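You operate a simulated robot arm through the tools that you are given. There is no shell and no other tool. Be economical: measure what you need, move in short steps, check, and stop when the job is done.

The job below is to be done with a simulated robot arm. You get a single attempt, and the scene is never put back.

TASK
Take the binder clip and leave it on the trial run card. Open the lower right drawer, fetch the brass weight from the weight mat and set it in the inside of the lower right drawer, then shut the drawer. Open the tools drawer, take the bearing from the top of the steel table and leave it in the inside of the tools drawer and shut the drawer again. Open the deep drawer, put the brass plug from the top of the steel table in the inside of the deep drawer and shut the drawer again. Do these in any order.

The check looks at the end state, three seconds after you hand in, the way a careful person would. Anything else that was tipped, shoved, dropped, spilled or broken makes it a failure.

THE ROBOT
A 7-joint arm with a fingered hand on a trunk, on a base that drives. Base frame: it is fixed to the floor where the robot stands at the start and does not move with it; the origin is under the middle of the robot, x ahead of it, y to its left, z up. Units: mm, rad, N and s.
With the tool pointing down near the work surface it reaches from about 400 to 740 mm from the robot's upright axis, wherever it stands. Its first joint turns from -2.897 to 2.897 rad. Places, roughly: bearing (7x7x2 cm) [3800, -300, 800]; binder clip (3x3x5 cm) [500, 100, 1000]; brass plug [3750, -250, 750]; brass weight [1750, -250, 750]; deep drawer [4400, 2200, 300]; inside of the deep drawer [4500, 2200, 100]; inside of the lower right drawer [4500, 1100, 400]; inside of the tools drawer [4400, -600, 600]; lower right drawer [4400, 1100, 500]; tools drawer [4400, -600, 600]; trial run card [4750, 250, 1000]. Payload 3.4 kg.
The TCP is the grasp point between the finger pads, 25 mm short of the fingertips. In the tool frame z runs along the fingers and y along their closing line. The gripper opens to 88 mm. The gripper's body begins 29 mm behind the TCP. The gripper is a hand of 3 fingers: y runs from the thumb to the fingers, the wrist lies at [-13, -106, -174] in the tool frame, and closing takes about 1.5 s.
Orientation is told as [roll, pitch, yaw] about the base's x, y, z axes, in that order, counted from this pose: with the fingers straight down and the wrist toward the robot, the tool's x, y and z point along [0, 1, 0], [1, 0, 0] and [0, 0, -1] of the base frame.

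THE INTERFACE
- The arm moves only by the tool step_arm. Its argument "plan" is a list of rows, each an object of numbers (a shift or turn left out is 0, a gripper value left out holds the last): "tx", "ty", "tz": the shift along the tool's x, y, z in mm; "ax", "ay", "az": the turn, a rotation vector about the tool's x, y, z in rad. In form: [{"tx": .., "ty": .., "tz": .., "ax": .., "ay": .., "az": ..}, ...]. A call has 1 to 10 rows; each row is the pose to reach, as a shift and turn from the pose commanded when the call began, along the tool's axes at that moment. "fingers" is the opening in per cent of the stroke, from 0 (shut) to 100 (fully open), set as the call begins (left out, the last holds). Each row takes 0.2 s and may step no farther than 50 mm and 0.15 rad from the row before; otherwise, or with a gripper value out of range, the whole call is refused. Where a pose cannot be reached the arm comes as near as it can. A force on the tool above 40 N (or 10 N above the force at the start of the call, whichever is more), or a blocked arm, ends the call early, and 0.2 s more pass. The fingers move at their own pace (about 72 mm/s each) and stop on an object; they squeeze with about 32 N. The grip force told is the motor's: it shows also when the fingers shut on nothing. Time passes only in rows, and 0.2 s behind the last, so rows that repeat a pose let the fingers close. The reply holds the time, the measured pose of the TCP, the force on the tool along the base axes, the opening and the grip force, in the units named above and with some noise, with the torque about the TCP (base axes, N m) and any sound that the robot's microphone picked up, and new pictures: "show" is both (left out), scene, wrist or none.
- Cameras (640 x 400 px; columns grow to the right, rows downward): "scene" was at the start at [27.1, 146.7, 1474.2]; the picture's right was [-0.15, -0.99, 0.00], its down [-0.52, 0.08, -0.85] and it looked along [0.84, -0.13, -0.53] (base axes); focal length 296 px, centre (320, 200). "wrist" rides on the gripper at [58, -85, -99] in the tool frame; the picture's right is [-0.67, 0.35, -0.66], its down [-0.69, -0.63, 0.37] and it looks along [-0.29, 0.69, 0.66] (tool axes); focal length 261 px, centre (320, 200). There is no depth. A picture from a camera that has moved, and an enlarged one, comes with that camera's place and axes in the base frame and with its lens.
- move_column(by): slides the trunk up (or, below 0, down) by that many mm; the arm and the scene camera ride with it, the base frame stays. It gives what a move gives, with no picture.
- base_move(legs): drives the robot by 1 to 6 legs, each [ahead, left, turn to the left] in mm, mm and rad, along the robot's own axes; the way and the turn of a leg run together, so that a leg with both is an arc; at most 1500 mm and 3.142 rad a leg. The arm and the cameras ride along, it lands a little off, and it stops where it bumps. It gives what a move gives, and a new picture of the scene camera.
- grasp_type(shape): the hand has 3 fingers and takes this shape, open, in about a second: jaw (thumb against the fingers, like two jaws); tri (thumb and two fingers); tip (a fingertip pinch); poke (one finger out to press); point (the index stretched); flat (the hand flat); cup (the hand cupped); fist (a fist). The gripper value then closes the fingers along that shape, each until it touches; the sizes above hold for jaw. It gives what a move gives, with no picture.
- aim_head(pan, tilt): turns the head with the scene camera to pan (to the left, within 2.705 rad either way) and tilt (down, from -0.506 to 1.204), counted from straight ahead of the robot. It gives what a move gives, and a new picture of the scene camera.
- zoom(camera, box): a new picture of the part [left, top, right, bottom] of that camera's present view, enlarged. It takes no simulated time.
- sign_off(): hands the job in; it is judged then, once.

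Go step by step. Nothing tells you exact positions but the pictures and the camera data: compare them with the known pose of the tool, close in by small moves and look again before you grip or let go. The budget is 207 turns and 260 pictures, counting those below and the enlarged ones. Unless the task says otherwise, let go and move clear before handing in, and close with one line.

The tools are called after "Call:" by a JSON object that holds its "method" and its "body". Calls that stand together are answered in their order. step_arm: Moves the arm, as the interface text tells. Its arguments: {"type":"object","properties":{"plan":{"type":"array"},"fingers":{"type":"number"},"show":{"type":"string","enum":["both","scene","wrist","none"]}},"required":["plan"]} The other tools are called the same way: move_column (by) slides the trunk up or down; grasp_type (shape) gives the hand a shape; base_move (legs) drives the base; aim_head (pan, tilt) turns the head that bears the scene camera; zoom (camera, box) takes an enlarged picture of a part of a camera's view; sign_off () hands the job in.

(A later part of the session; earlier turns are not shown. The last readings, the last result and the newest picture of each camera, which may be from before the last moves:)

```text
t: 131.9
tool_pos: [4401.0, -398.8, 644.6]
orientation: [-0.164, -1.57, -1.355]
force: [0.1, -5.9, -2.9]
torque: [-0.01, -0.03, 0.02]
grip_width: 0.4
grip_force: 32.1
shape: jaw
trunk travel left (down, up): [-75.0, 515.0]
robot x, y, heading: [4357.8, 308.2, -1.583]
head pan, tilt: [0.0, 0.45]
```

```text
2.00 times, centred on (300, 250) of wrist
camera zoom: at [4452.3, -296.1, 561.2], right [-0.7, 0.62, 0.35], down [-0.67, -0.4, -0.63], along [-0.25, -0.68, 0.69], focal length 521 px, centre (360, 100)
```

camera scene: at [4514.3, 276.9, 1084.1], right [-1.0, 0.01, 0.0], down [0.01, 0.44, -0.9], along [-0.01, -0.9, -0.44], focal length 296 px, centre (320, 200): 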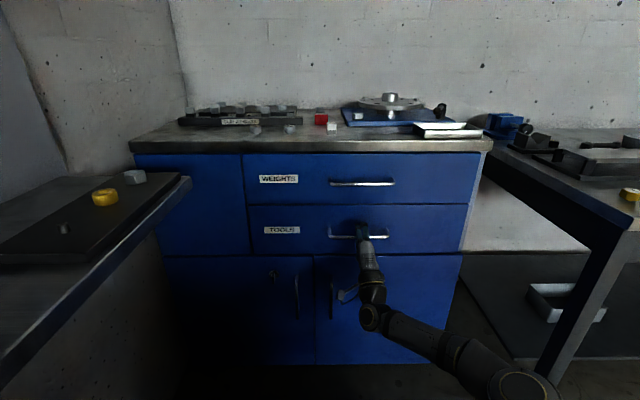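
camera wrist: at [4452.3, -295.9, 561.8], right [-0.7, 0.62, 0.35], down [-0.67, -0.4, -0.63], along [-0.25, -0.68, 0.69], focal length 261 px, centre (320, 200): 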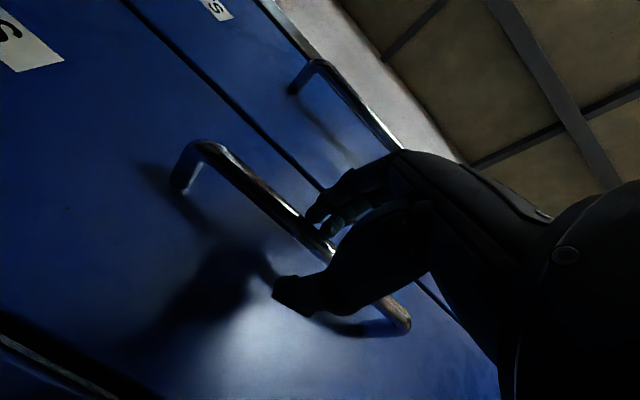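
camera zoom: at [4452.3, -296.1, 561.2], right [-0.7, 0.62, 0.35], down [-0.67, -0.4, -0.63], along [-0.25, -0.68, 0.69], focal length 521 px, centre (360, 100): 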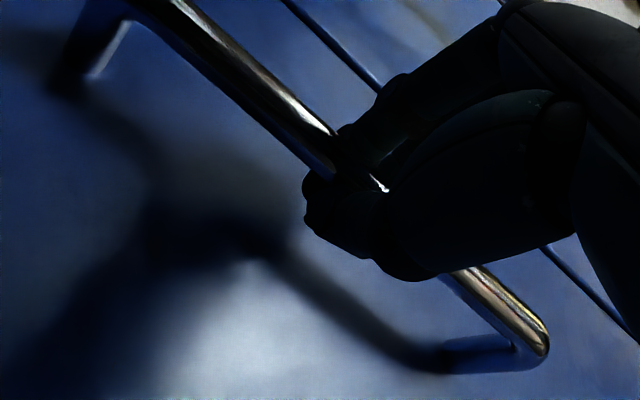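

Fingers are shut around the bar. I pull back along the tool axis.

Call:
{"method": "step_arm", "body": {"plan": [{"tz": -10}, {"tz": -20}, {"tz": -35}, {"tz": -50}, {"tz": -70}, {"tz": -90}]}}

```text
t: 133.3
tool_pos: [4392.0, -307.6, 645.1]
orientation: [-0.367, -1.57, -1.153]
force: [0.6, 1.2, -8.1]
torque: [-0.01, -0.01, 0.01]
grip_width: 0.1
grip_force: 31.6
shape: jaw
trunk travel left (down, up): [-75.0, 515.0]
robot x, y, heading: [4359.7, 306.1, -1.584]
head pan, tilt: [0.0, 0.45]
camera scene: at [4514.4, 276.3, 1084.0], right [-1.0, 0.01, 0.0], down [0.01, 0.44, -0.9], along [-0.01, -0.9, -0.44], focal length 296 px, centre (320, 200)
camera wrist: at [4445.8, -206.1, 562.0], right [-0.7, 0.62, 0.35], down [-0.67, -0.4, -0.63], along [-0.25, -0.67, 0.69], focal length 261 px, centre (320, 200)
```

scene: 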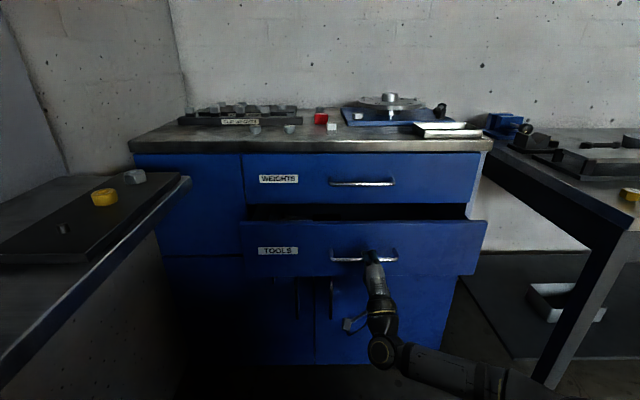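
wrist: 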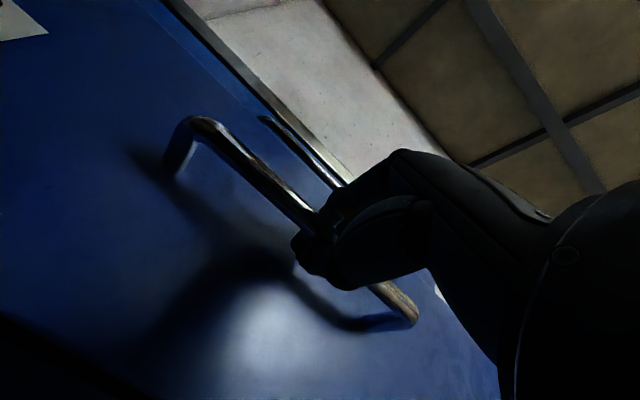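

The drawer is opening. I continue pulling.

Call:
{"method": "step_arm", "body": {"plan": [{"tz": -20}, {"tz": -40}, {"tz": -60}, {"tz": -80}, {"tz": -100}, {"tz": -120}, {"tz": -140}], "show": "scene"}}

```text
t: 134.9
tool_pos: [4387.0, -166.6, 647.7]
orientation: [2.603, -1.569, 2.157]
force: [0.6, 0.9, -4.8]
torque: [-0.01, 0.0, -0.02]
grip_width: 0.0
grip_force: 31.8
shape: jaw
trunk travel left (down, up): [-75.0, 515.0]
robot x, y, heading: [4355.6, 310.8, -1.583]
head pan, tilt: [0.0, 0.45]
camera scene: at [4514.3, 276.6, 1084.2], right [-1.0, 0.01, 0.0], down [0.01, 0.44, -0.9], along [-0.01, -0.9, -0.44], focal length 296 px, centre (320, 200)
```

scene: 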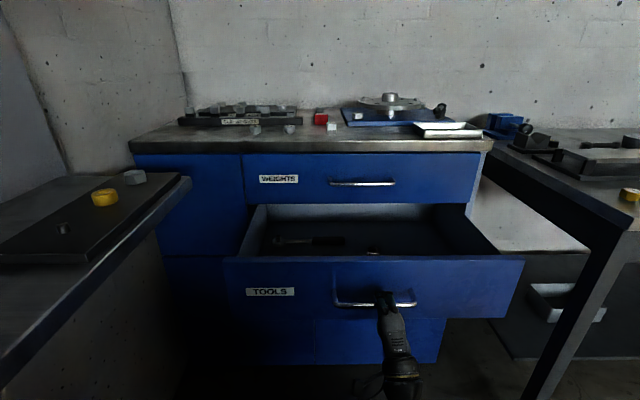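

Opened about 230 mm, with a hammer-like tool inside at the rear. I release the handle and back away.

Call:
{"method": "step_arm", "body": {"plan": [{"tz": 0}, {"tz": 0}, {"tz": 0}, {"tz": 0}], "fingers": 50, "show": "none"}}

Call:
{"method": "base_move", "body": {"legs": [[-80, 0, 0]]}}

```text
t: 135.9
tool_pos: [4388.1, -167.3, 646.4]
orientation: [-0.287, -1.572, -1.227]
force: [-0.5, 0.0, -0.6]
torque: [0.0, -0.02, 0.01]
grip_width: 43.5
grip_force: 0.1
shape: jaw
trunk travel left (down, up): [-75.0, 515.0]
robot x, y, heading: [4360.0, 306.2, -1.59]
head pan, tilt: [0.0, 0.45]
```

```text
t: 137.0
tool_pos: [4388.4, -87.2, 645.8]
orientation: [-0.322, -1.569, -1.199]
force: [-0.3, -0.3, -0.7]
torque: [-0.03, 0.0, 0.01]
grip_width: 43.7
grip_force: 0.1
shape: jaw
trunk travel left (down, up): [-75.0, 515.0]
robot x, y, heading: [4359.5, 390.4, -1.587]
head pan, tilt: [0.0, 0.45]
camera scene: at [4515.5, 357.1, 1084.1], right [-1.0, 0.02, 0.0], down [0.01, 0.44, -0.9], along [-0.01, -0.9, -0.44], focal length 296 px, centre (320, 200)
```

scene: 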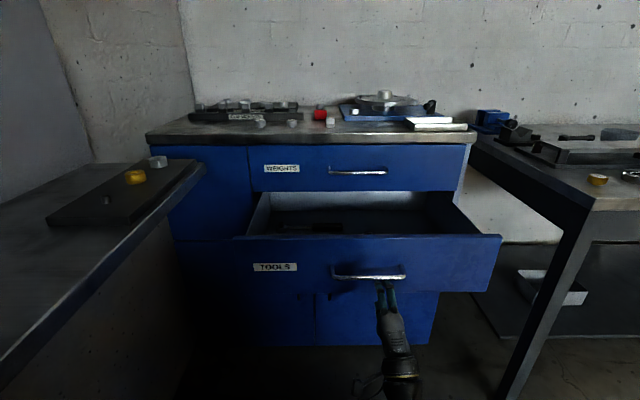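

I raise the trunk, point the hand down again, and drive sideways to face the steel table.

Call:
{"method": "move_column", "body": {"by": 260}}

Call:
{"method": "step_arm", "body": {"plan": [{"ax": 0.15, "ty": 10}, {"ax": 0.3, "ty": 20}, {"ax": 0.45, "ty": 30}, {"ax": 0.6, "ty": 40}, {"ax": 0.75, "ty": 50}, {"ax": 0.9, "ty": 60}, {"ax": 1.05, "ty": 70}, {"ax": 1.2, "ty": 80}, {"ax": 1.35, "ty": 90}, {"ax": 1.5, "ty": 100}], "show": "none", "fingers": 100}}

Call:
{"method": "base_move", "body": {"legs": [[0, -540, 0], [60, 0, 0]]}}

```text
t: 139.6
tool_pos: [4388.5, -87.4, 905.6]
orientation: [-0.304, -1.57, -1.217]
force: [-0.2, -0.4, -0.3]
torque: [-0.01, 0.03, 0.02]
grip_width: 43.6
grip_force: 0.0
shape: jaw
trunk travel left (down, up): [-335.0, 255.0]
robot x, y, heading: [4361.7, 388.5, -1.587]
head pan, tilt: [0.0, 0.45]
```

```text
t: 141.8
tool_pos: [4390.0, -87.4, 1005.8]
orientation: [0.0, -0.067, -1.521]
force: [0.6, 0.5, 0.5]
torque: [-0.01, -0.03, -0.03]
grip_width: 87.5
grip_force: 0.1
shape: jaw
out of reach, approached as far as the arm can: row 1, 2, 3
trunk travel left (down, up): [-335.0, 255.0]
robot x, y, heading: [4358.1, 387.9, -1.585]
head pan, tilt: [0.0, 0.45]
```

```text
t: 145.5
tool_pos: [3849.5, -137.4, 1006.2]
orientation: [0.0, -0.07, -1.525]
force: [-0.1, 0.5, -0.1]
torque: [0.01, -0.01, 0.0]
grip_width: 87.7
grip_force: 0.1
shape: jaw
trunk travel left (down, up): [-335.0, 255.0]
robot x, y, heading: [3819.5, 338.4, -1.59]
head pan, tilt: [0.0, 0.45]
camera scene: at [3977.6, 306.2, 1344.1], right [-1.0, 0.02, 0.0], down [0.01, 0.44, -0.9], along [-0.02, -0.9, -0.44], focal length 296 px, centre (320, 200)
```

scene: 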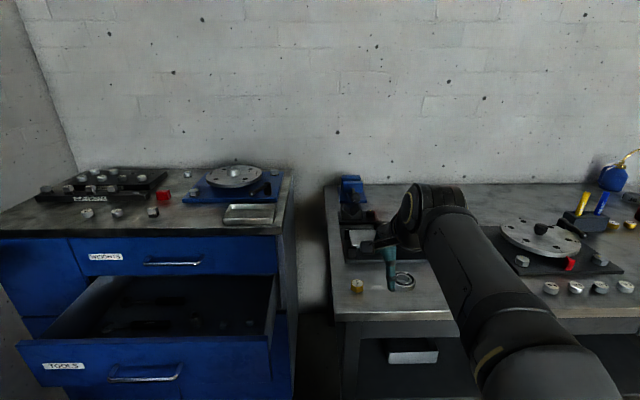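

Plug near [3870,-287], bearing near [3739,-307] on the table (z≈805). I move above the bearing.

Call:
{"method": "step_arm", "body": {"plan": [{"tx": -24, "ty": 33, "ax": 0.07}, {"tx": -48, "ty": 66, "ax": 0.07}, {"tx": -72, "ty": 99, "ax": 0.07}, {"tx": -96, "ty": 132, "ax": 0.07}, {"tx": -118, "ty": 165, "ax": 0.07}, {"tx": -118, "ty": 165, "tz": 45, "ax": 0.07}, {"tx": -118, "ty": 165, "tz": 80, "ax": 0.07}]}}

```text
t: 147.1
tool_pos: [3740.7, -315.7, 937.0]
orientation: [0.0, 0.0, -1.527]
force: [0.8, 0.3, 0.8]
torque: [-0.02, -0.03, 0.01]
grip_width: 87.9
grip_force: 0.0
shape: jaw
out of reach, approached as far as the arm can: row 5
trunk travel left (down, up): [-335.0, 255.0]
robot x, y, heading: [3820.4, 337.8, -1.589]
head pan, tilt: [0.0, 0.45]
camera scene: at [3977.5, 305.6, 1344.1], right [-1.0, 0.02, 0.0], down [0.01, 0.44, -0.9], along [-0.02, -0.9, -0.44], focal length 296 px, centre (320, 200)
camera wrist: at [3794.1, -228.7, 1037.8], right [-0.65, -0.38, 0.66], down [-0.71, 0.6, -0.37], along [-0.25, -0.71, -0.66], focal length 261 px, centre (320, 200)
```

scene: 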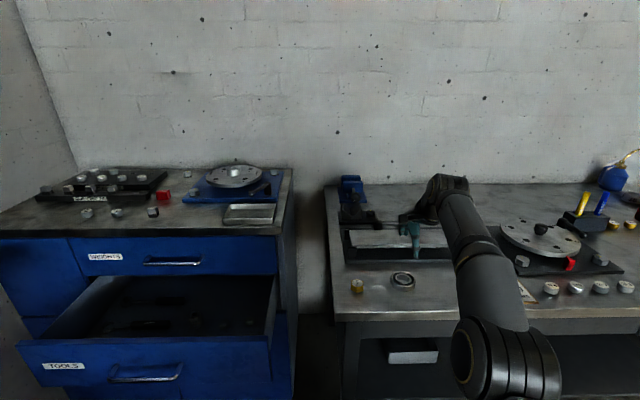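
wrist: 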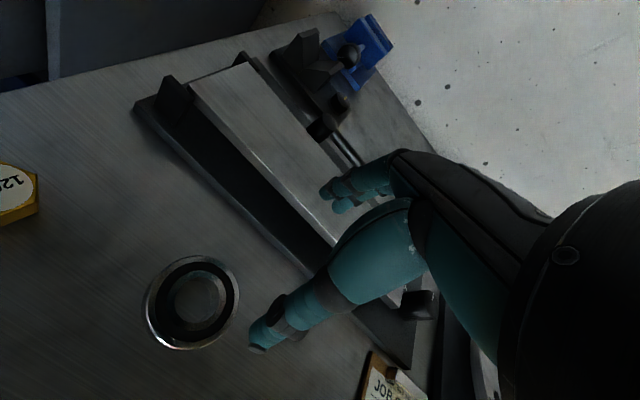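

Both cameras put the bearing at [3755,-282], top z≈831. I centre over it and descend part way.

Call:
{"method": "step_arm", "body": {"plan": [{"tx": 16, "ty": -33}, {"tx": 16, "ty": -33, "tz": 35}, {"tx": 16, "ty": -33, "tz": 60}]}}

Call:
{"method": "zoom", "body": {"camera": "scene", "box": [340, 210, 480, 310]}}

```text
t: 147.9
tool_pos: [3755.2, -281.0, 875.8]
orientation: [0.001, -0.001, -1.525]
force: [0.6, -0.3, 0.8]
torque: [0.03, -0.01, -0.01]
grip_width: 87.8
grip_force: 0.2
shape: jaw
trunk travel left (down, up): [-335.0, 255.0]
robot x, y, heading: [3818.7, 339.0, -1.591]
head pan, tilt: [0.0, 0.45]
camera scene: at [3977.5, 306.0, 1344.1], right [-1.0, 0.02, 0.0], down [0.01, 0.44, -0.9], along [-0.02, -0.9, -0.44], focal length 296 px, centre (320, 200)
camera wrist: at [3808.8, -194.6, 976.9], right [-0.65, -0.38, 0.66], down [-0.71, 0.6, -0.37], along [-0.25, -0.71, -0.66], focal length 261 px, centre (320, 200)
```

scene: 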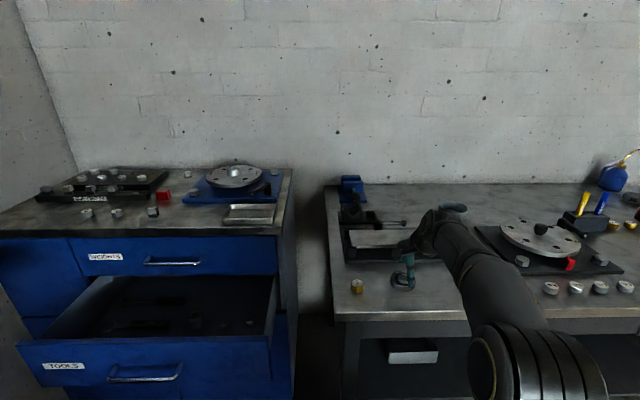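
wrist: 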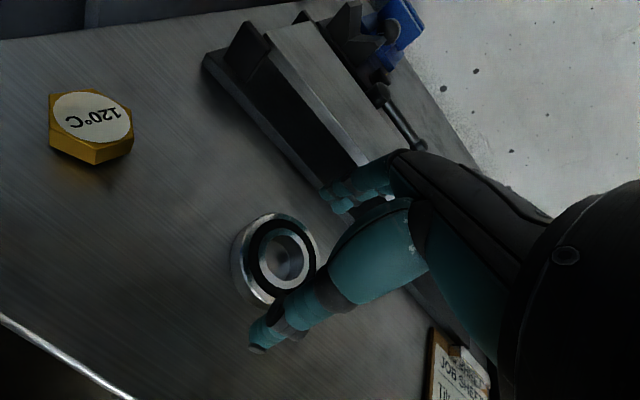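

```text
4.00 times, centred on (410, 260) of scene
camera zoom: at [3977.5, 306.0, 1344.1], right [-1.0, 0.02, 0.0], down [0.01, 0.44, -0.9], along [-0.02, -0.9, -0.44], focal length 1184 px, centre (-40, -40)
```

zoom: 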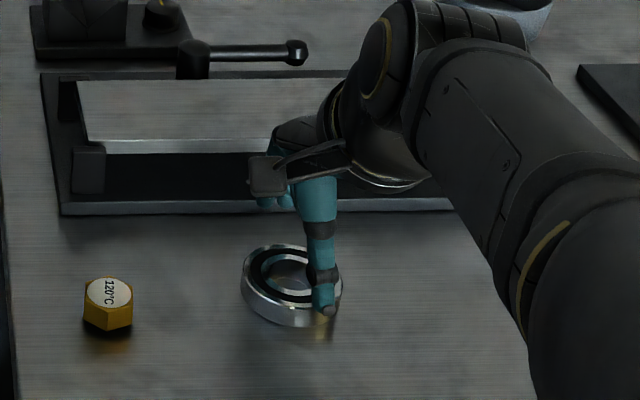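

Call:
{"method": "step_arm", "body": {"plan": [{"ty": 3, "tz": 15}, {"ty": 3, "tz": 26}, {"ty": 3, "tz": 35}], "show": "wrist"}}

Call:
{"method": "zoom", "body": {"camera": "scene", "box": [340, 210, 480, 310]}}

```text
t: 148.7
tool_pos: [3754.9, -283.8, 844.0]
orientation: [-0.001, -0.003, -1.524]
force: [0.0, 1.1, 9.5]
torque: [-0.4, 0.03, 0.02]
grip_width: 87.4
grip_force: 0.0
shape: jaw
trunk travel left (down, up): [-335.0, 255.0]
robot x, y, heading: [3823.5, 338.6, -1.593]
head pan, tilt: [0.0, 0.45]
camera wrist: at [3808.4, -196.7, 944.7], right [-0.65, -0.38, 0.66], down [-0.71, 0.6, -0.37], along [-0.25, -0.71, -0.66], focal length 261 px, centre (320, 200)
```

wrist: 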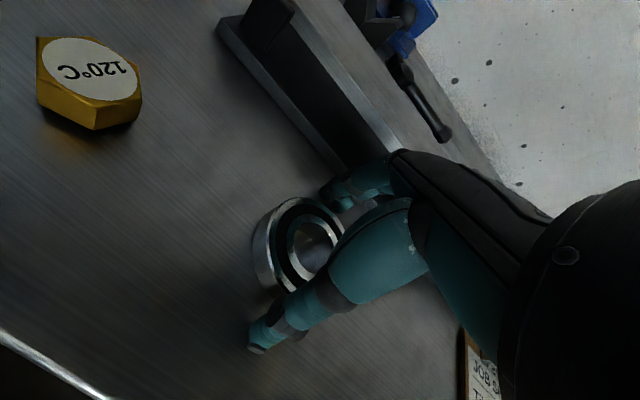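

```text
4.00 times, centred on (410, 260) of scene
camera zoom: at [3977.7, 307.3, 1344.3], right [-1.0, 0.02, 0.0], down [0.01, 0.43, -0.9], along [-0.02, -0.9, -0.43], focal length 1184 px, centre (-40, -40)
```

zoom: 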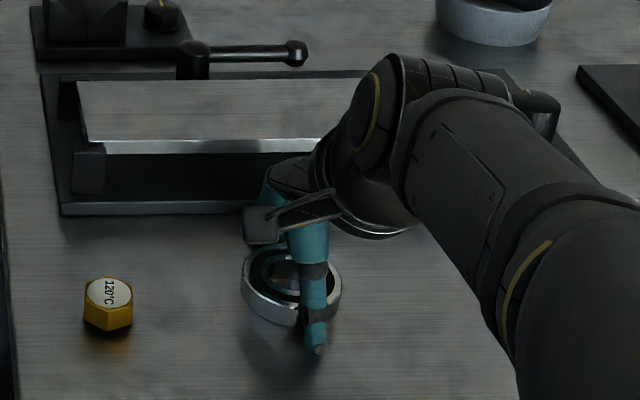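

Call:
{"method": "zoom", "body": {"camera": "wrist", "box": [230, 120, 430, 300]}}

```text
2.22 times, centred on (330, 210) of wrist
camera zoom: at [3808.4, -196.7, 944.7], right [-0.65, -0.38, 0.66], down [-0.71, 0.6, -0.37], along [-0.25, -0.71, -0.66], focal length 579 px, centre (298, 178)
```

zoom: 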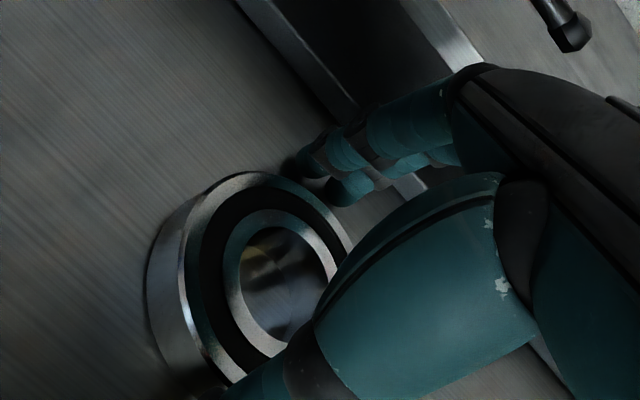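

A fingertip just touched down lightly; I raise 2 mm and close on the bearing.

Call:
{"method": "step_arm", "body": {"plan": [{"tz": -5}, {"tz": -5}, {"tz": -5}, {"tz": -5}, {"tz": -5}, {"tz": -5}], "fingers": 0, "show": "wrist"}}

Call:
{"method": "zoom", "body": {"camera": "scene", "box": [340, 210, 480, 310]}}

```text
t: 150.1
tool_pos: [3752.9, -283.6, 846.5]
orientation: [-0.002, -0.001, -1.526]
force: [0.2, 0.2, 0.6]
torque: [0.02, -0.02, 0.04]
grip_width: 54.0
grip_force: 31.7
shape: jaw
trunk travel left (down, up): [-335.0, 255.0]
robot x, y, heading: [3821.4, 341.0, -1.591]
head pan, tilt: [0.0, 0.45]
camera wrist: at [3807.8, -197.3, 948.0], right [-0.65, -0.38, 0.66], down [-0.71, 0.6, -0.37], along [-0.25, -0.71, -0.66], focal length 261 px, centre (320, 200)
```

wrist: 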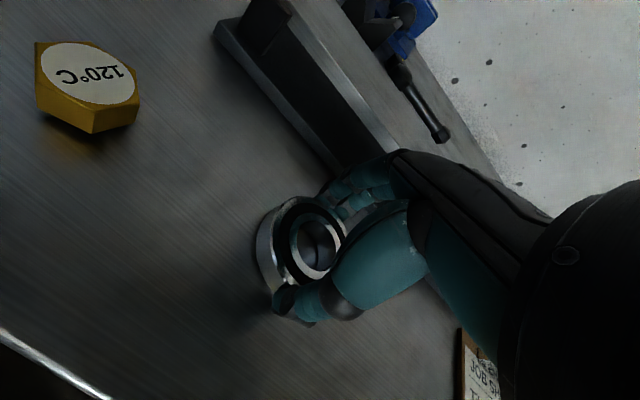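

```text
4.00 times, centred on (410, 260) of scene
camera zoom: at [3977.6, 305.9, 1344.1], right [-1.0, 0.02, 0.0], down [0.01, 0.44, -0.9], along [-0.02, -0.9, -0.44], focal length 1184 px, centre (-40, -40)
```

zoom: 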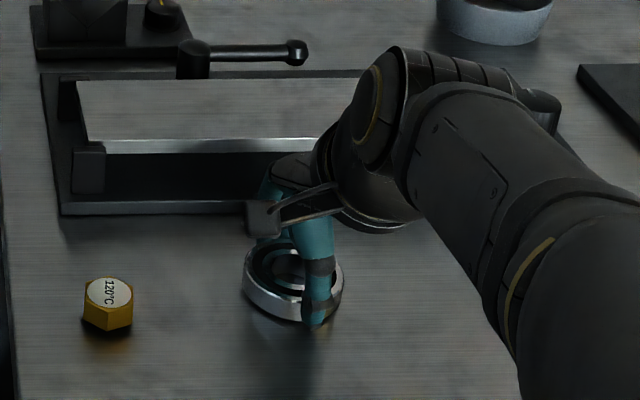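

Call:
{"method": "step_arm", "body": {"plan": [{"tz": -10}, {"tz": -30}, {"tz": -60}, {"tz": -100}, {"tz": -140}], "show": "wrist"}}

```text
t: 151.3
tool_pos: [3750.9, -284.9, 988.6]
orientation: [0.0, -0.001, -1.524]
force: [-0.4, 0.2, -2.1]
torque: [0.02, 0.02, -0.01]
grip_width: 53.6
grip_force: 31.6
shape: jaw
trunk travel left (down, up): [-335.0, 255.0]
robot x, y, heading: [3821.4, 340.5, -1.589]
head pan, tilt: [0.0, 0.45]
camera wrist: at [3804.6, -197.9, 1088.2], right [-0.65, -0.38, 0.66], down [-0.71, 0.6, -0.37], along [-0.25, -0.71, -0.66], focal length 261 px, centre (320, 200)
```

wrist: 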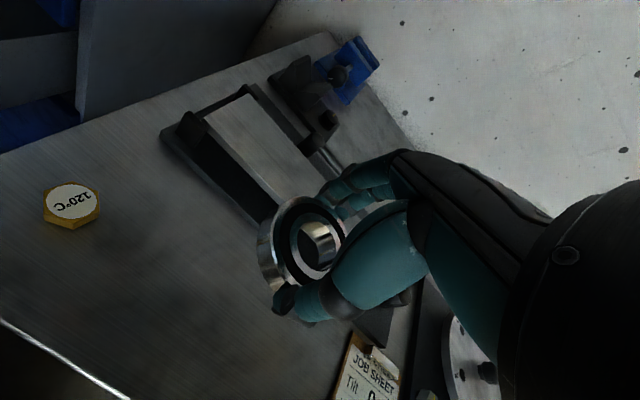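

Bearing held. I pull the arm back and drive to the open drawer.

Call:
{"method": "step_arm", "body": {"plan": [{"ty": -45}, {"ty": -90}, {"ty": -130}], "show": "none"}}

Call:
{"method": "base_move", "body": {"legs": [[0, 620, 0]]}}

Call:
{"method": "aim_head", "body": {"pan": -0.2, "tilt": 0.85}}

```text
t: 152.1
tool_pos: [3746.6, -153.9, 990.1]
orientation: [-0.002, 0.0, -1.525]
force: [0.2, -0.2, -2.4]
torque: [-0.01, -0.01, 0.01]
grip_width: 53.5
grip_force: 31.6
shape: jaw
trunk travel left (down, up): [-335.0, 255.0]
robot x, y, heading: [3820.3, 340.3, -1.588]
head pan, tilt: [0.0, 0.45]
```

```text
t: 155.6
tool_pos: [4377.5, -167.0, 990.3]
orientation: [-0.002, 0.0, -1.516]
force: [0.6, 0.0, -2.3]
torque: [0.02, 0.0, 0.02]
grip_width: 53.7
grip_force: 31.8
shape: jaw
trunk travel left (down, up): [-335.0, 255.0]
robot x, y, heading: [4449.8, 330.8, -1.582]
head pan, tilt: [0.0, 0.45]
camera scene: at [4604.4, 296.5, 1344.1], right [-1.0, 0.01, 0.0], down [0.01, 0.44, -0.9], along [-0.01, -0.9, -0.44], focal length 296 px, centre (320, 200)
```

scene: 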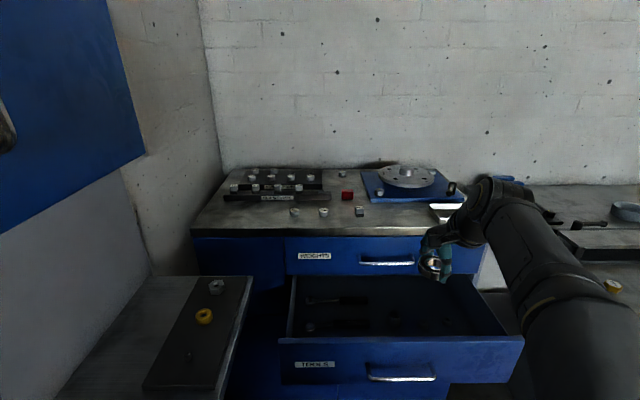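

```text
t: 156.5
tool_pos: [4377.0, -166.1, 990.8]
orientation: [0.0, 0.001, -1.518]
force: [0.2, 0.6, -1.2]
torque: [0.02, 0.01, 0.02]
grip_width: 53.8
grip_force: 32.9
shape: jaw
trunk travel left (down, up): [-335.0, 255.0]
robot x, y, heading: [4448.0, 328.5, -1.585]
head pan, tilt: [-0.201, 0.85]
camera scene: at [4589.1, 311.9, 1309.7], right [-0.98, 0.21, 0.0], down [0.16, 0.73, -0.66], along [-0.14, -0.65, -0.75], focal length 296 px, centre (320, 200)
```

scene: 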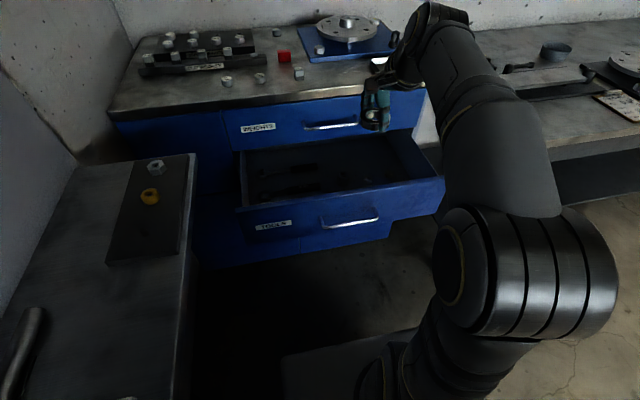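

Call:
{"method": "zoom", "body": {"camera": "scene", "box": [220, 90, 460, 250]}}

```text
2.50 times, centred on (340, 170) of scene
camera zoom: at [4589.1, 311.9, 1309.7], right [-0.98, 0.21, 0.0], down [0.16, 0.73, -0.66], along [-0.14, -0.65, -0.75], focal length 740 px, centre (270, 275)
```

zoom: 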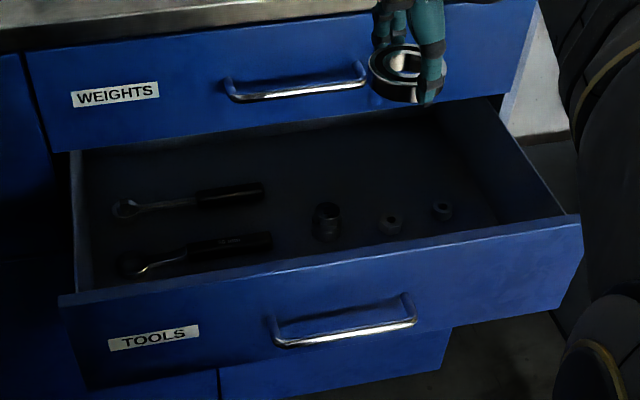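

I raise the trunk to look down behind the drawer's front panel for free floor.

Call:
{"method": "move_column", "body": {"by": 255}}

Call:
{"method": "aim_head", "body": {"pan": -0.2, "tilt": 0.95}}

Call:
{"method": "zoom", "body": {"camera": "scene", "box": [220, 90, 460, 250]}}

```text
t: 159.1
tool_pos: [4377.8, -165.4, 1245.5]
orientation: [0.0, 0.0, -1.517]
force: [0.4, 0.0, -1.4]
torque: [-0.03, -0.01, 0.04]
grip_width: 53.5
grip_force: 32.1
shape: jaw
trunk travel left (down, up): [-590.0, 0.0]
robot x, y, heading: [4452.8, 327.4, -1.581]
head pan, tilt: [-0.201, 0.85]
```

```text
t: 159.8
tool_pos: [4376.8, -165.2, 1245.6]
orientation: [-0.001, -0.001, -1.517]
force: [-0.8, 0.9, -1.9]
torque: [0.02, -0.01, -0.03]
grip_width: 53.4
grip_force: 32.0
shape: jaw
trunk travel left (down, up): [-590.0, 0.0]
robot x, y, heading: [4451.3, 331.8, -1.579]
head pan, tilt: [-0.201, 0.949]
camera scene: at [4590.2, 317.3, 1557.1], right [-0.98, 0.21, 0.0], down [0.17, 0.79, -0.58], along [-0.12, -0.57, -0.81], focal length 296 px, centre (320, 200)
```

scene: 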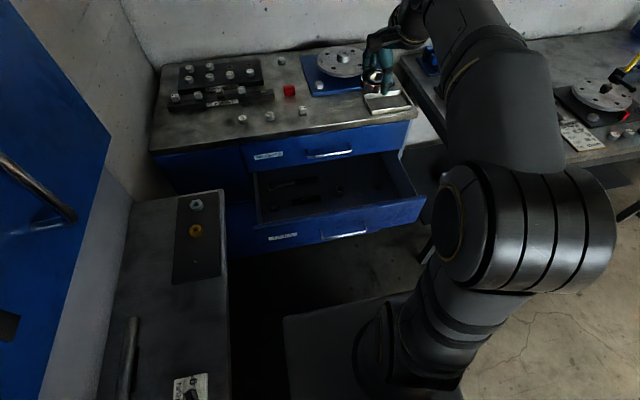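

```text
2.50 times, centred on (340, 170) of scene
camera zoom: at [4590.2, 317.3, 1557.1], right [-0.98, 0.21, 0.0], down [0.17, 0.79, -0.58], along [-0.12, -0.57, -0.81], focal length 740 px, centre (270, 275)
```

zoom: 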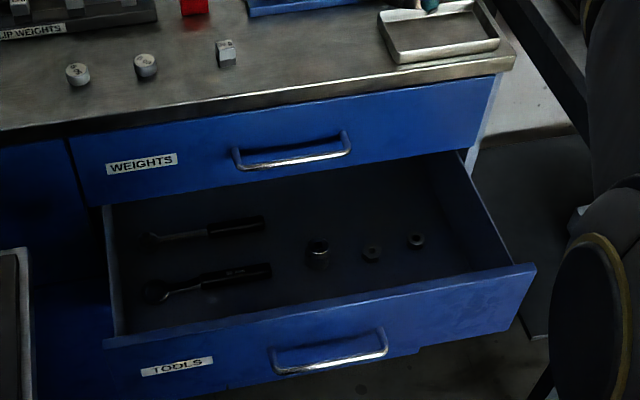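

The drawer's front strip seems empty: floor z≈575, sockets in a row at y≈-390. I lower the trunk and move the bearing above about [4290,-300], tilting the hand slightly to keep the wrist above the front panel.

Call:
{"method": "move_column", "body": {"by": -400}}

Call:
{"method": "step_arm", "body": {"plan": [{"tx": -20, "ty": 30, "ax": 0.1}, {"tx": -40, "ty": 60, "ax": 0.2}, {"tx": -60, "ty": 95, "ax": 0.2}, {"tx": -80, "ty": 132, "ax": 0.2}]}}

```text
t: 163.6
tool_pos: [4376.8, -165.6, 845.1]
orientation: [-0.001, -0.001, -1.516]
force: [1.4, 0.2, -1.2]
torque: [0.02, 0.0, 0.03]
grip_width: 53.8
grip_force: 31.8
shape: jaw
trunk travel left (down, up): [-190.0, 400.0]
robot x, y, heading: [4450.1, 328.5, -1.58]
head pan, tilt: [-0.201, 0.949]
```

```text
t: 164.6
tool_pos: [4335.0, -268.0, 832.8]
orientation: [0.002, 0.202, -1.517]
force: [-0.6, 0.3, -1.6]
torque: [0.01, 0.0, -0.02]
grip_width: 53.7
grip_force: 31.6
shape: jaw
out of reach, approached as far as the arm can: row 3, 4
trunk travel left (down, up): [-190.0, 400.0]
robot x, y, heading: [4447.3, 328.5, -1.582]
head pan, tilt: [-0.201, 0.949]
camera scene: at [4590.2, 317.1, 1157.1], right [-0.98, 0.21, 0.0], down [0.17, 0.79, -0.58], along [-0.12, -0.57, -0.81], focal length 296 px, centre (320, 200)
camera wrist: at [4387.9, -201.4, 949.3], right [-0.64, -0.51, 0.57], down [-0.72, 0.65, -0.23], along [-0.25, -0.56, -0.79], focal length 261 px, centre (320, 200)
```

scene: 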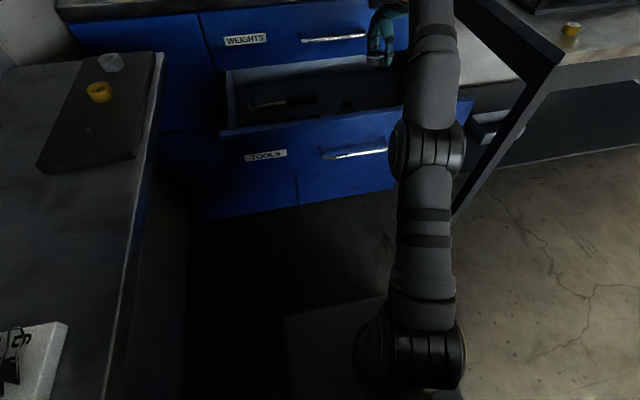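
wrist: 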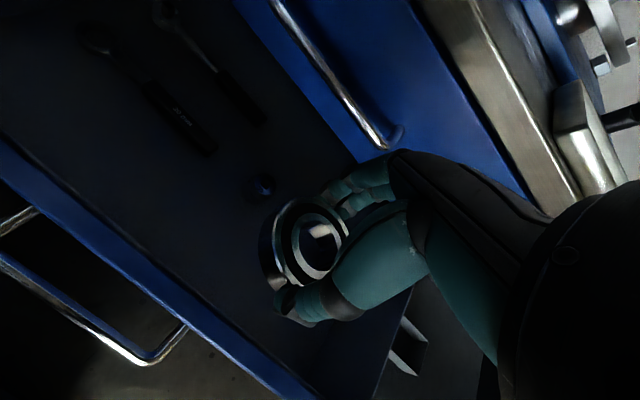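

The drawer's front strip is empty in the wrist view. I descend straight down into it here.

Call:
{"method": "step_arm", "body": {"plan": [{"tz": 40, "ty": 8}, {"tz": 80, "ty": 16}, {"tz": 120, "ty": 24.5}, {"tz": 150, "ty": 31}]}}

```text
t: 165.6
tool_pos: [4335.0, -267.0, 682.4]
orientation: [0.002, 0.201, -1.517]
force: [0.7, -0.3, -1.8]
torque: [0.0, 0.02, -0.01]
grip_width: 53.2
grip_force: 31.9
shape: jaw
trunk travel left (down, up): [-190.0, 400.0]
robot x, y, heading: [4446.7, 327.5, -1.583]
head pan, tilt: [-0.201, 0.949]
camera scene: at [4590.3, 317.4, 1157.1], right [-0.98, 0.21, 0.0], down [0.17, 0.79, -0.58], along [-0.12, -0.57, -0.81], focal length 296 px, centre (320, 200)
camera wrist: at [4388.4, -200.6, 797.1], right [-0.64, -0.51, 0.57], down [-0.72, 0.65, -0.23], along [-0.26, -0.56, -0.79], focal length 261 px, centre (320, 200)
```

scene: 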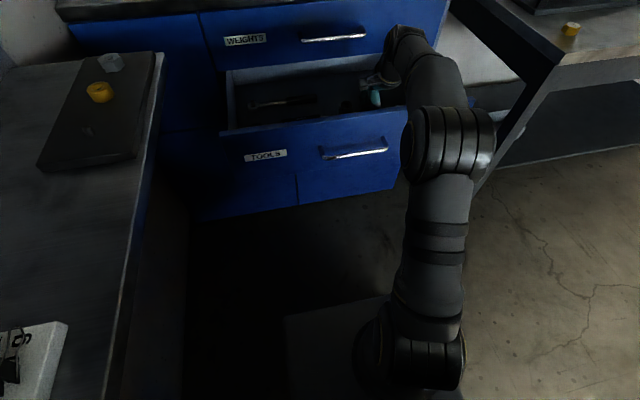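
wrist: 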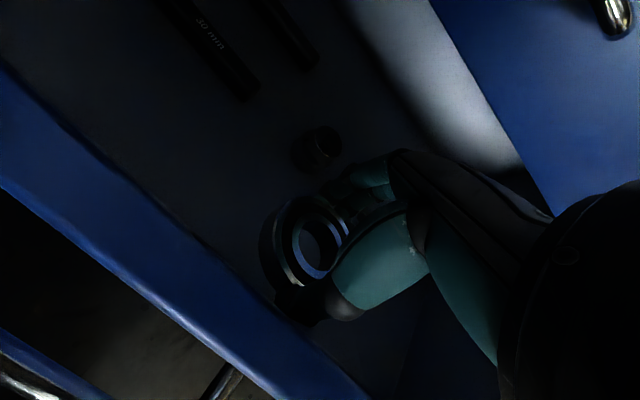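

Call:
{"method": "step_arm", "body": {"plan": [{"tz": 15, "ty": 3}, {"tz": 30, "ty": 6}, {"tz": 45, "ty": 9}]}}

Call:
{"method": "aim_head", "body": {"pan": -0.4, "tilt": 0.75}}

```text
t: 166.4
tool_pos: [4334.1, -265.4, 637.3]
orientation: [0.0, 0.199, -1.515]
force: [0.6, -0.1, -1.1]
torque: [0.02, 0.0, 0.0]
grip_width: 53.4
grip_force: 32.2
shape: jaw
trunk travel left (down, up): [-190.0, 400.0]
robot x, y, heading: [4449.8, 329.7, -1.582]
head pan, tilt: [-0.201, 0.949]
camera scene: at [4590.3, 317.4, 1157.1], right [-0.98, 0.21, 0.0], down [0.17, 0.79, -0.58], along [-0.12, -0.57, -0.81], focal length 296 px, centre (320, 200)
camera wrist: at [4387.7, -199.9, 751.7], right [-0.64, -0.51, 0.57], down [-0.72, 0.65, -0.23], along [-0.25, -0.56, -0.79], focal length 261 px, centre (320, 200)
```

scene: 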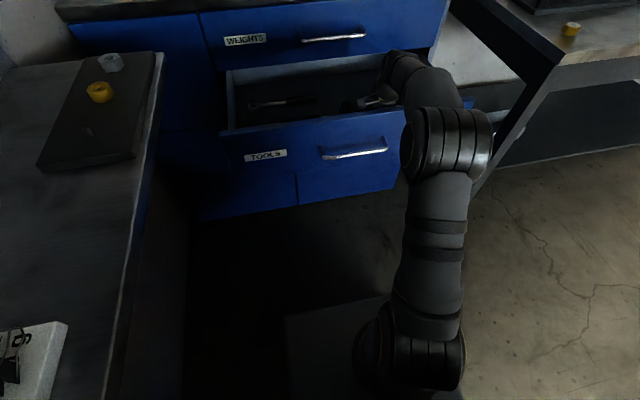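
wrist: 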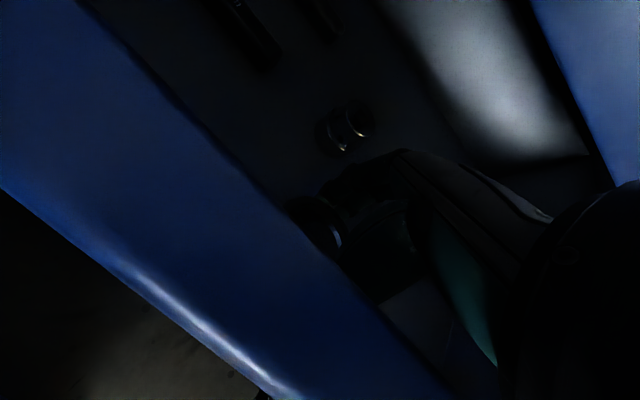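

```text
t: 167.1
tool_pos: [4333.3, -265.9, 636.8]
orientation: [0.001, 0.2, -1.517]
force: [0.4, 0.2, -1.0]
torque: [-0.01, 0.02, -0.02]
grip_width: 53.4
grip_force: 31.7
shape: jaw
trunk travel left (down, up): [-190.0, 400.0]
robot x, y, heading: [4447.5, 330.6, -1.58]
head pan, tilt: [-0.4, 0.75]
camera scene: at [4572.5, 312.4, 1172.6], right [-0.92, 0.4, 0.0], down [0.27, 0.63, -0.73], along [-0.29, -0.67, -0.68], focal length 296 px, centre (320, 200)
```

scene: 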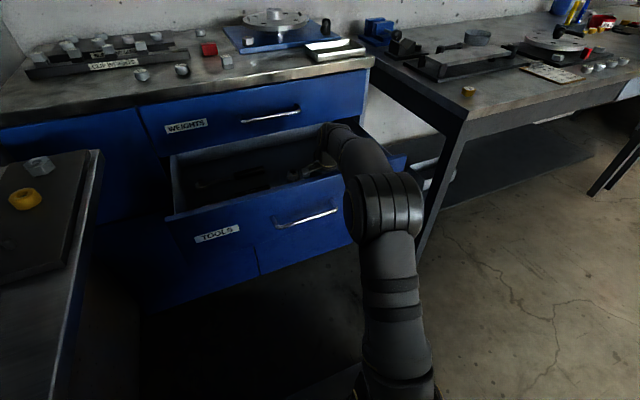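

The wrist camera is close above the front panel; I shift 30 mm inward before descending further.

Call:
{"method": "step_arm", "body": {"plan": [{"ty": 15, "tz": -3}, {"ty": 30, "tz": -6}, {"ty": 33, "tz": 9}, {"ty": 35, "tz": 16}]}}

Call:
{"method": "zoom", "body": {"camera": "scene", "box": [240, 90, 420, 220]}}

```text
t: 168.1
tool_pos: [4334.9, -296.3, 614.4]
orientation: [0.001, 0.2, -1.516]
force: [-0.8, 0.5, -2.2]
torque: [0.0, -0.02, 0.01]
grip_width: 53.3
grip_force: 32.2
shape: jaw
trunk travel left (down, up): [-190.0, 400.0]
robot x, y, heading: [4449.7, 328.2, -1.582]
head pan, tilt: [-0.4, 0.75]
camera scene: at [4572.4, 312.5, 1172.7], right [-0.92, 0.4, 0.0], down [0.27, 0.62, -0.73], along [-0.29, -0.67, -0.68], focal length 296 px, centre (320, 200)
camera wrist: at [4389.4, -230.8, 730.2], right [-0.64, -0.51, 0.57], down [-0.72, 0.65, -0.23], along [-0.25, -0.56, -0.79], focal length 261 px, centre (320, 200)
```

scene: 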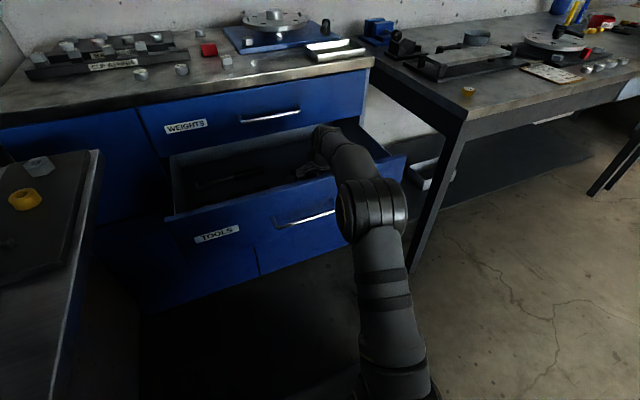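
wrist: 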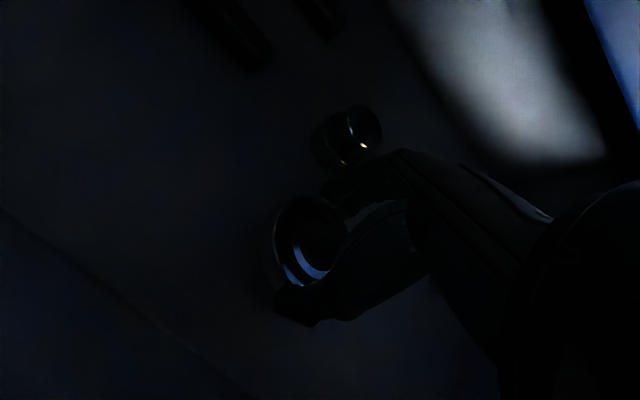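

```text
3.08 times, centred on (330, 155) of scene
camera zoom: at [4572.4, 312.5, 1172.7], right [-0.92, 0.4, 0.0], down [0.27, 0.62, -0.73], along [-0.29, -0.67, -0.68], focal length 911 px, centre (289, 338)
```

zoom: 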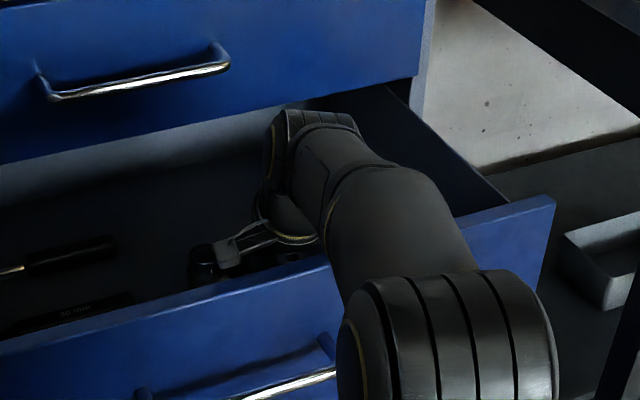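

Call:
{"method": "step_arm", "body": {"plan": [{"ty": 1, "tz": 5}, {"ty": 2, "tz": 10}, {"ty": 3, "tz": 14}, {"ty": 3.6, "tz": 18}, {"ty": 4.4, "tz": 22}], "show": "none"}}

```text
t: 169.3
tool_pos: [4335.9, -300.4, 602.1]
orientation: [-0.002, 0.179, -1.519]
force: [0.7, -1.6, 16.5]
torque: [-0.42, -0.14, -0.03]
grip_width: 52.5
grip_force: 31.8
shape: jaw
trunk travel left (down, up): [-190.0, 400.0]
robot x, y, heading: [4447.2, 324.4, -1.586]
head pan, tilt: [-0.4, 0.75]
stopped in row 5: the force on the tool passed its limit at 46 N (the readings are from after the stop); the commanded pose is now the measured one
```

Floor contact. I ease up slightly and release.

Call:
{"method": "step_arm", "body": {"plan": [{"tz": -2}, {"tz": -2}], "show": "none"}}

Call:
{"method": "step_arm", "body": {"plan": [{"tz": 0}, {"tz": 0}, {"tz": 0}], "fingers": 82, "show": "wrist"}}

```text
t: 169.9
tool_pos: [4336.5, -300.5, 603.4]
orientation: [-0.003, 0.185, -1.518]
force: [0.5, -2.1, 16.3]
torque: [-0.59, -0.08, 0.0]
grip_width: 52.3
grip_force: 31.8
shape: jaw
trunk travel left (down, up): [-190.0, 400.0]
robot x, y, heading: [4450.3, 326.3, -1.583]
head pan, tilt: [-0.4, 0.75]
```

```text
t: 170.7
tool_pos: [4336.6, -299.5, 604.1]
orientation: [-0.002, 0.184, -1.519]
force: [2.6, -2.2, 28.4]
torque: [0.89, -0.74, -0.21]
grip_width: 67.5
grip_force: 0.0
shape: jaw
trunk travel left (down, up): [-190.0, 400.0]
robot x, y, heading: [4449.8, 327.7, -1.581]
head pan, tilt: [-0.4, 0.75]
camera wrist: at [4390.8, -231.7, 718.4], right [-0.64, -0.5, 0.58], down [-0.72, 0.65, -0.24], along [-0.26, -0.58, -0.78], focal length 261 px, centre (320, 200)
```

wrist: 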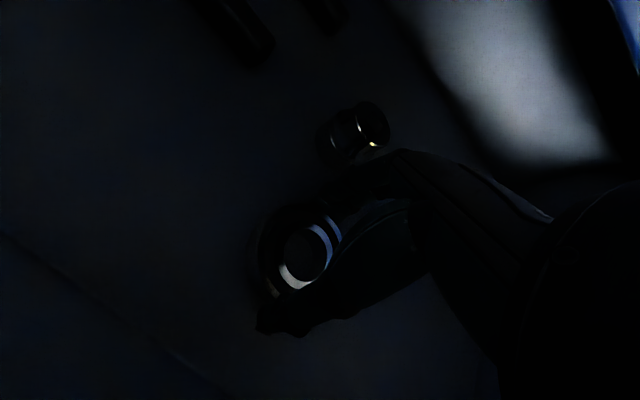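

Call:
{"method": "step_arm", "body": {"plan": [{"tz": -10, "ty": -2}, {"tz": -20, "ty": -4}, {"tz": -35, "ty": -7}], "show": "wrist", "fingers": 95}}

```text
t: 171.5
tool_pos: [4337.0, -301.4, 637.8]
orientation: [-0.002, 0.19, -1.516]
force: [-0.6, -0.2, -0.1]
torque: [-0.03, 0.03, 0.0]
grip_width: 83.7
grip_force: 0.0
shape: jaw
trunk travel left (down, up): [-190.0, 400.0]
robot x, y, heading: [4443.9, 326.4, -1.586]
head pan, tilt: [-0.4, 0.75]
camera wrist: at [4390.5, -233.3, 751.4], right [-0.64, -0.5, 0.58], down [-0.72, 0.65, -0.24], along [-0.26, -0.57, -0.78], focal length 261 px, centre (320, 200)
```

wrist: 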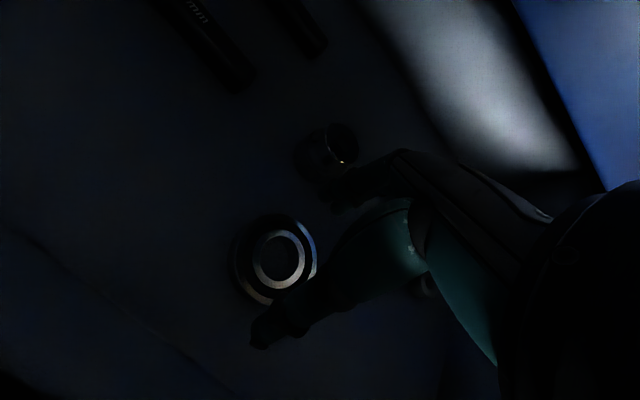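

The bearing lies flat in the drawer. I raise the hand straight out.

Call:
{"method": "step_arm", "body": {"plan": [{"tz": -40, "ty": -8}, {"tz": -80, "ty": -18}, {"tz": -120, "ty": -30}, {"tz": -160, "ty": -45}, {"tz": -200, "ty": -65}, {"tz": -235, "ty": -95}, {"tz": -250, "ty": -135}], "show": "none", "fingers": 60}}

Call:
{"method": "aim_head", "body": {"pan": -0.3, "tilt": 0.8}}

```text
t: 173.1
tool_pos: [4331.7, -213.9, 906.2]
orientation: [-0.003, 0.191, -1.517]
force: [-0.2, 0.1, -0.2]
torque: [0.03, 0.02, -0.02]
grip_width: 53.4
grip_force: 0.1
shape: jaw
out of reach, approached as far as the arm can: row 5, 6, 7
trunk travel left (down, up): [-190.0, 400.0]
robot x, y, heading: [4447.4, 330.7, -1.588]
head pan, tilt: [-0.4, 0.75]
```

```text
t: 173.8
tool_pos: [4331.5, -213.4, 906.5]
orientation: [-0.002, 0.187, -1.516]
force: [0.4, -0.6, -0.5]
torque: [0.0, 0.02, -0.01]
grip_width: 53.2
grip_force: 0.1
shape: jaw
trunk travel left (down, up): [-190.0, 400.0]
robot x, y, heading: [4447.0, 325.8, -1.585]
head pan, tilt: [-0.3, 0.799]
camera scene: at [4580.8, 311.8, 1168.7], right [-0.95, 0.31, 0.0], down [0.22, 0.68, -0.7], along [-0.22, -0.66, -0.72], focal length 296 px, centre (320, 200)
```

scene: 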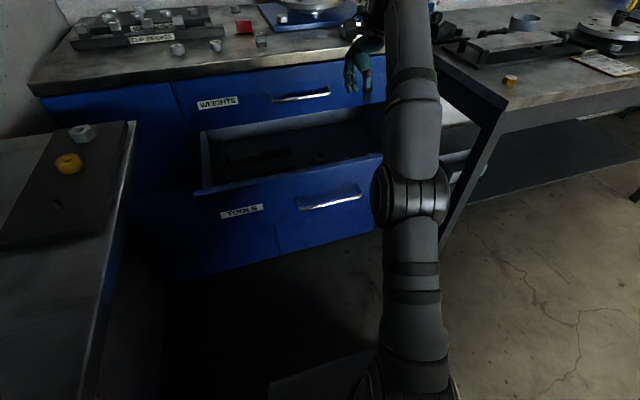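

Now to close it: I back up a little and turn the hand horizontal with fingers shut.

Call:
{"method": "base_move", "body": {"legs": [[-90, 0, 0]]}}

Call:
{"method": "step_arm", "body": {"plan": [{"ax": -0.15}, {"ax": -0.3}, {"ax": -0.45}, {"ax": -0.6}, {"ax": -0.75}, {"ax": -0.9}, {"ax": -1.05}, {"ax": -1.2}, {"ax": -1.35}, {"ax": -1.5}], "show": "none", "fingers": 0}}

Call:
{"method": "step_arm", "body": {"plan": [{"ax": -0.13}, {"ax": -0.26}], "show": "scene"}}

```text
t: 174.9
tool_pos: [4333.1, -124.3, 906.4]
orientation: [-0.003, 0.188, -1.515]
force: [0.9, 0.4, -0.7]
torque: [-0.01, 0.03, 0.03]
grip_width: 52.9
grip_force: 0.0
shape: jaw
trunk travel left (down, up): [-190.0, 400.0]
robot x, y, heading: [4447.9, 417.4, -1.583]
head pan, tilt: [-0.3, 0.799]
camera scene: at [4582.0, 401.1, 1168.7], right [-0.95, 0.31, 0.0], down [0.22, 0.68, -0.7], along [-0.21, -0.66, -0.72], focal length 296 px, centre (320, 200)
```

scene: 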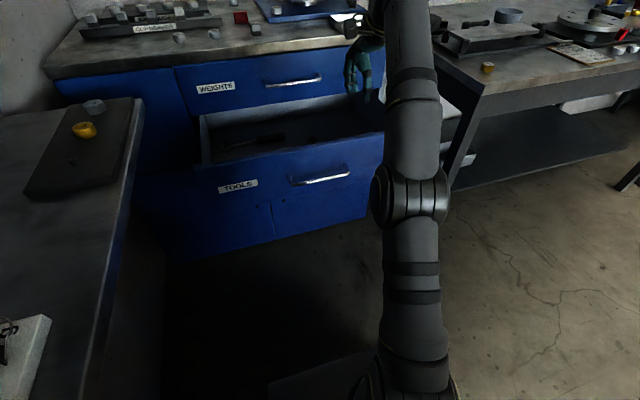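

```text
t: 177.1
tool_pos: [4334.1, -124.0, 907.2]
orientation: [-0.009, -1.314, -1.504]
force: [0.1, 0.7, 0.3]
torque: [-0.02, 0.01, 0.02]
grip_width: 0.1
grip_force: 32.5
shape: jaw
trunk travel left (down, up): [-190.0, 400.0]
robot x, y, heading: [4455.6, 419.2, -1.578]
head pan, tilt: [-0.3, 0.799]
```

```text
t: 177.7
tool_pos: [4332.7, -124.0, 907.5]
orientation: [-2.589, -1.567, 1.072]
force: [-0.9, 0.2, 0.7]
torque: [0.03, 0.04, 0.04]
grip_width: 0.0
grip_force: 32.0
shape: jaw
trunk travel left (down, up): [-190.0, 400.0]
robot x, y, heading: [4448.3, 416.7, -1.588]
head pan, tilt: [-0.3, 0.799]
camera scene: at [4582.0, 401.4, 1168.7], right [-0.95, 0.31, 0.0], down [0.22, 0.68, -0.7], along [-0.21, -0.66, -0.72], focal length 296 px, centre (320, 200)
```

scene: 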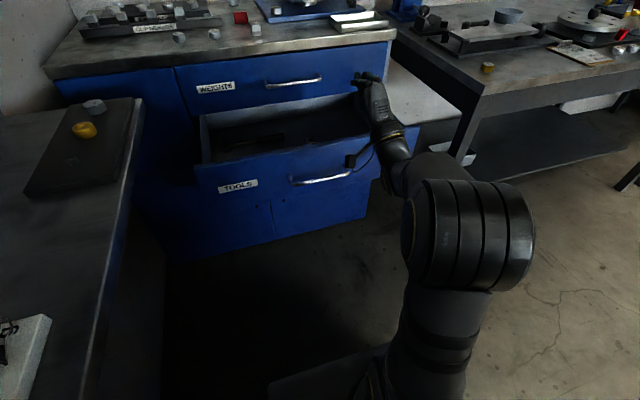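

Call:
{"method": "step_arm", "body": {"plan": [{"tx": 35, "ty": -15}, {"tx": 68, "ty": -30}], "show": "none"}}

Call:
{"method": "move_column", "body": {"by": -185}}

Call:
{"method": "aim_head", "body": {"pan": -0.2, "tilt": 0.65}}

```text
t: 178.3
tool_pos: [4399.0, -118.6, 875.6]
orientation: [-1.762, -1.565, 0.248]
force: [0.0, -0.5, 0.6]
torque: [0.02, -0.02, -0.07]
grip_width: 0.0
grip_force: 31.8
shape: jaw
trunk travel left (down, up): [-190.0, 400.0]
robot x, y, heading: [4451.8, 417.4, -1.582]
head pan, tilt: [-0.3, 0.799]
```

```text
t: 180.3
tool_pos: [4399.0, -119.4, 691.8]
orientation: [-1.688, -1.567, 0.179]
force: [-0.1, -0.8, 0.6]
torque: [0.04, -0.02, -0.01]
grip_width: 0.1
grip_force: 32.7
shape: jaw
trunk travel left (down, up): [-5.0, 585.0]
robot x, y, heading: [4452.9, 419.9, -1.582]
head pan, tilt: [-0.3, 0.799]
```

```text
t: 181.0
tool_pos: [4397.9, -118.3, 691.7]
orientation: [-1.685, -1.569, 0.176]
force: [0.5, 0.6, 0.5]
torque: [0.02, 0.01, 0.0]
grip_width: 0.0
grip_force: 31.7
shape: jaw
trunk travel left (down, up): [-5.0, 585.0]
robot x, y, heading: [4448.9, 417.7, -1.584]
head pan, tilt: [-0.201, 0.649]
camera scene: at [4588.4, 393.2, 996.2], right [-0.98, 0.21, 0.0], down [0.13, 0.59, -0.8], along [-0.17, -0.78, -0.6], focal length 296 px, centre (320, 200)
```

scene: 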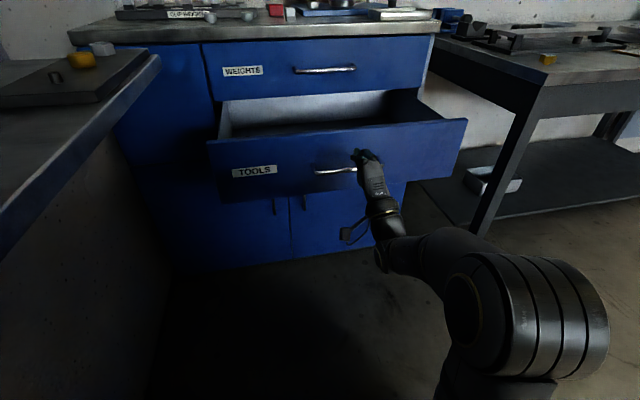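

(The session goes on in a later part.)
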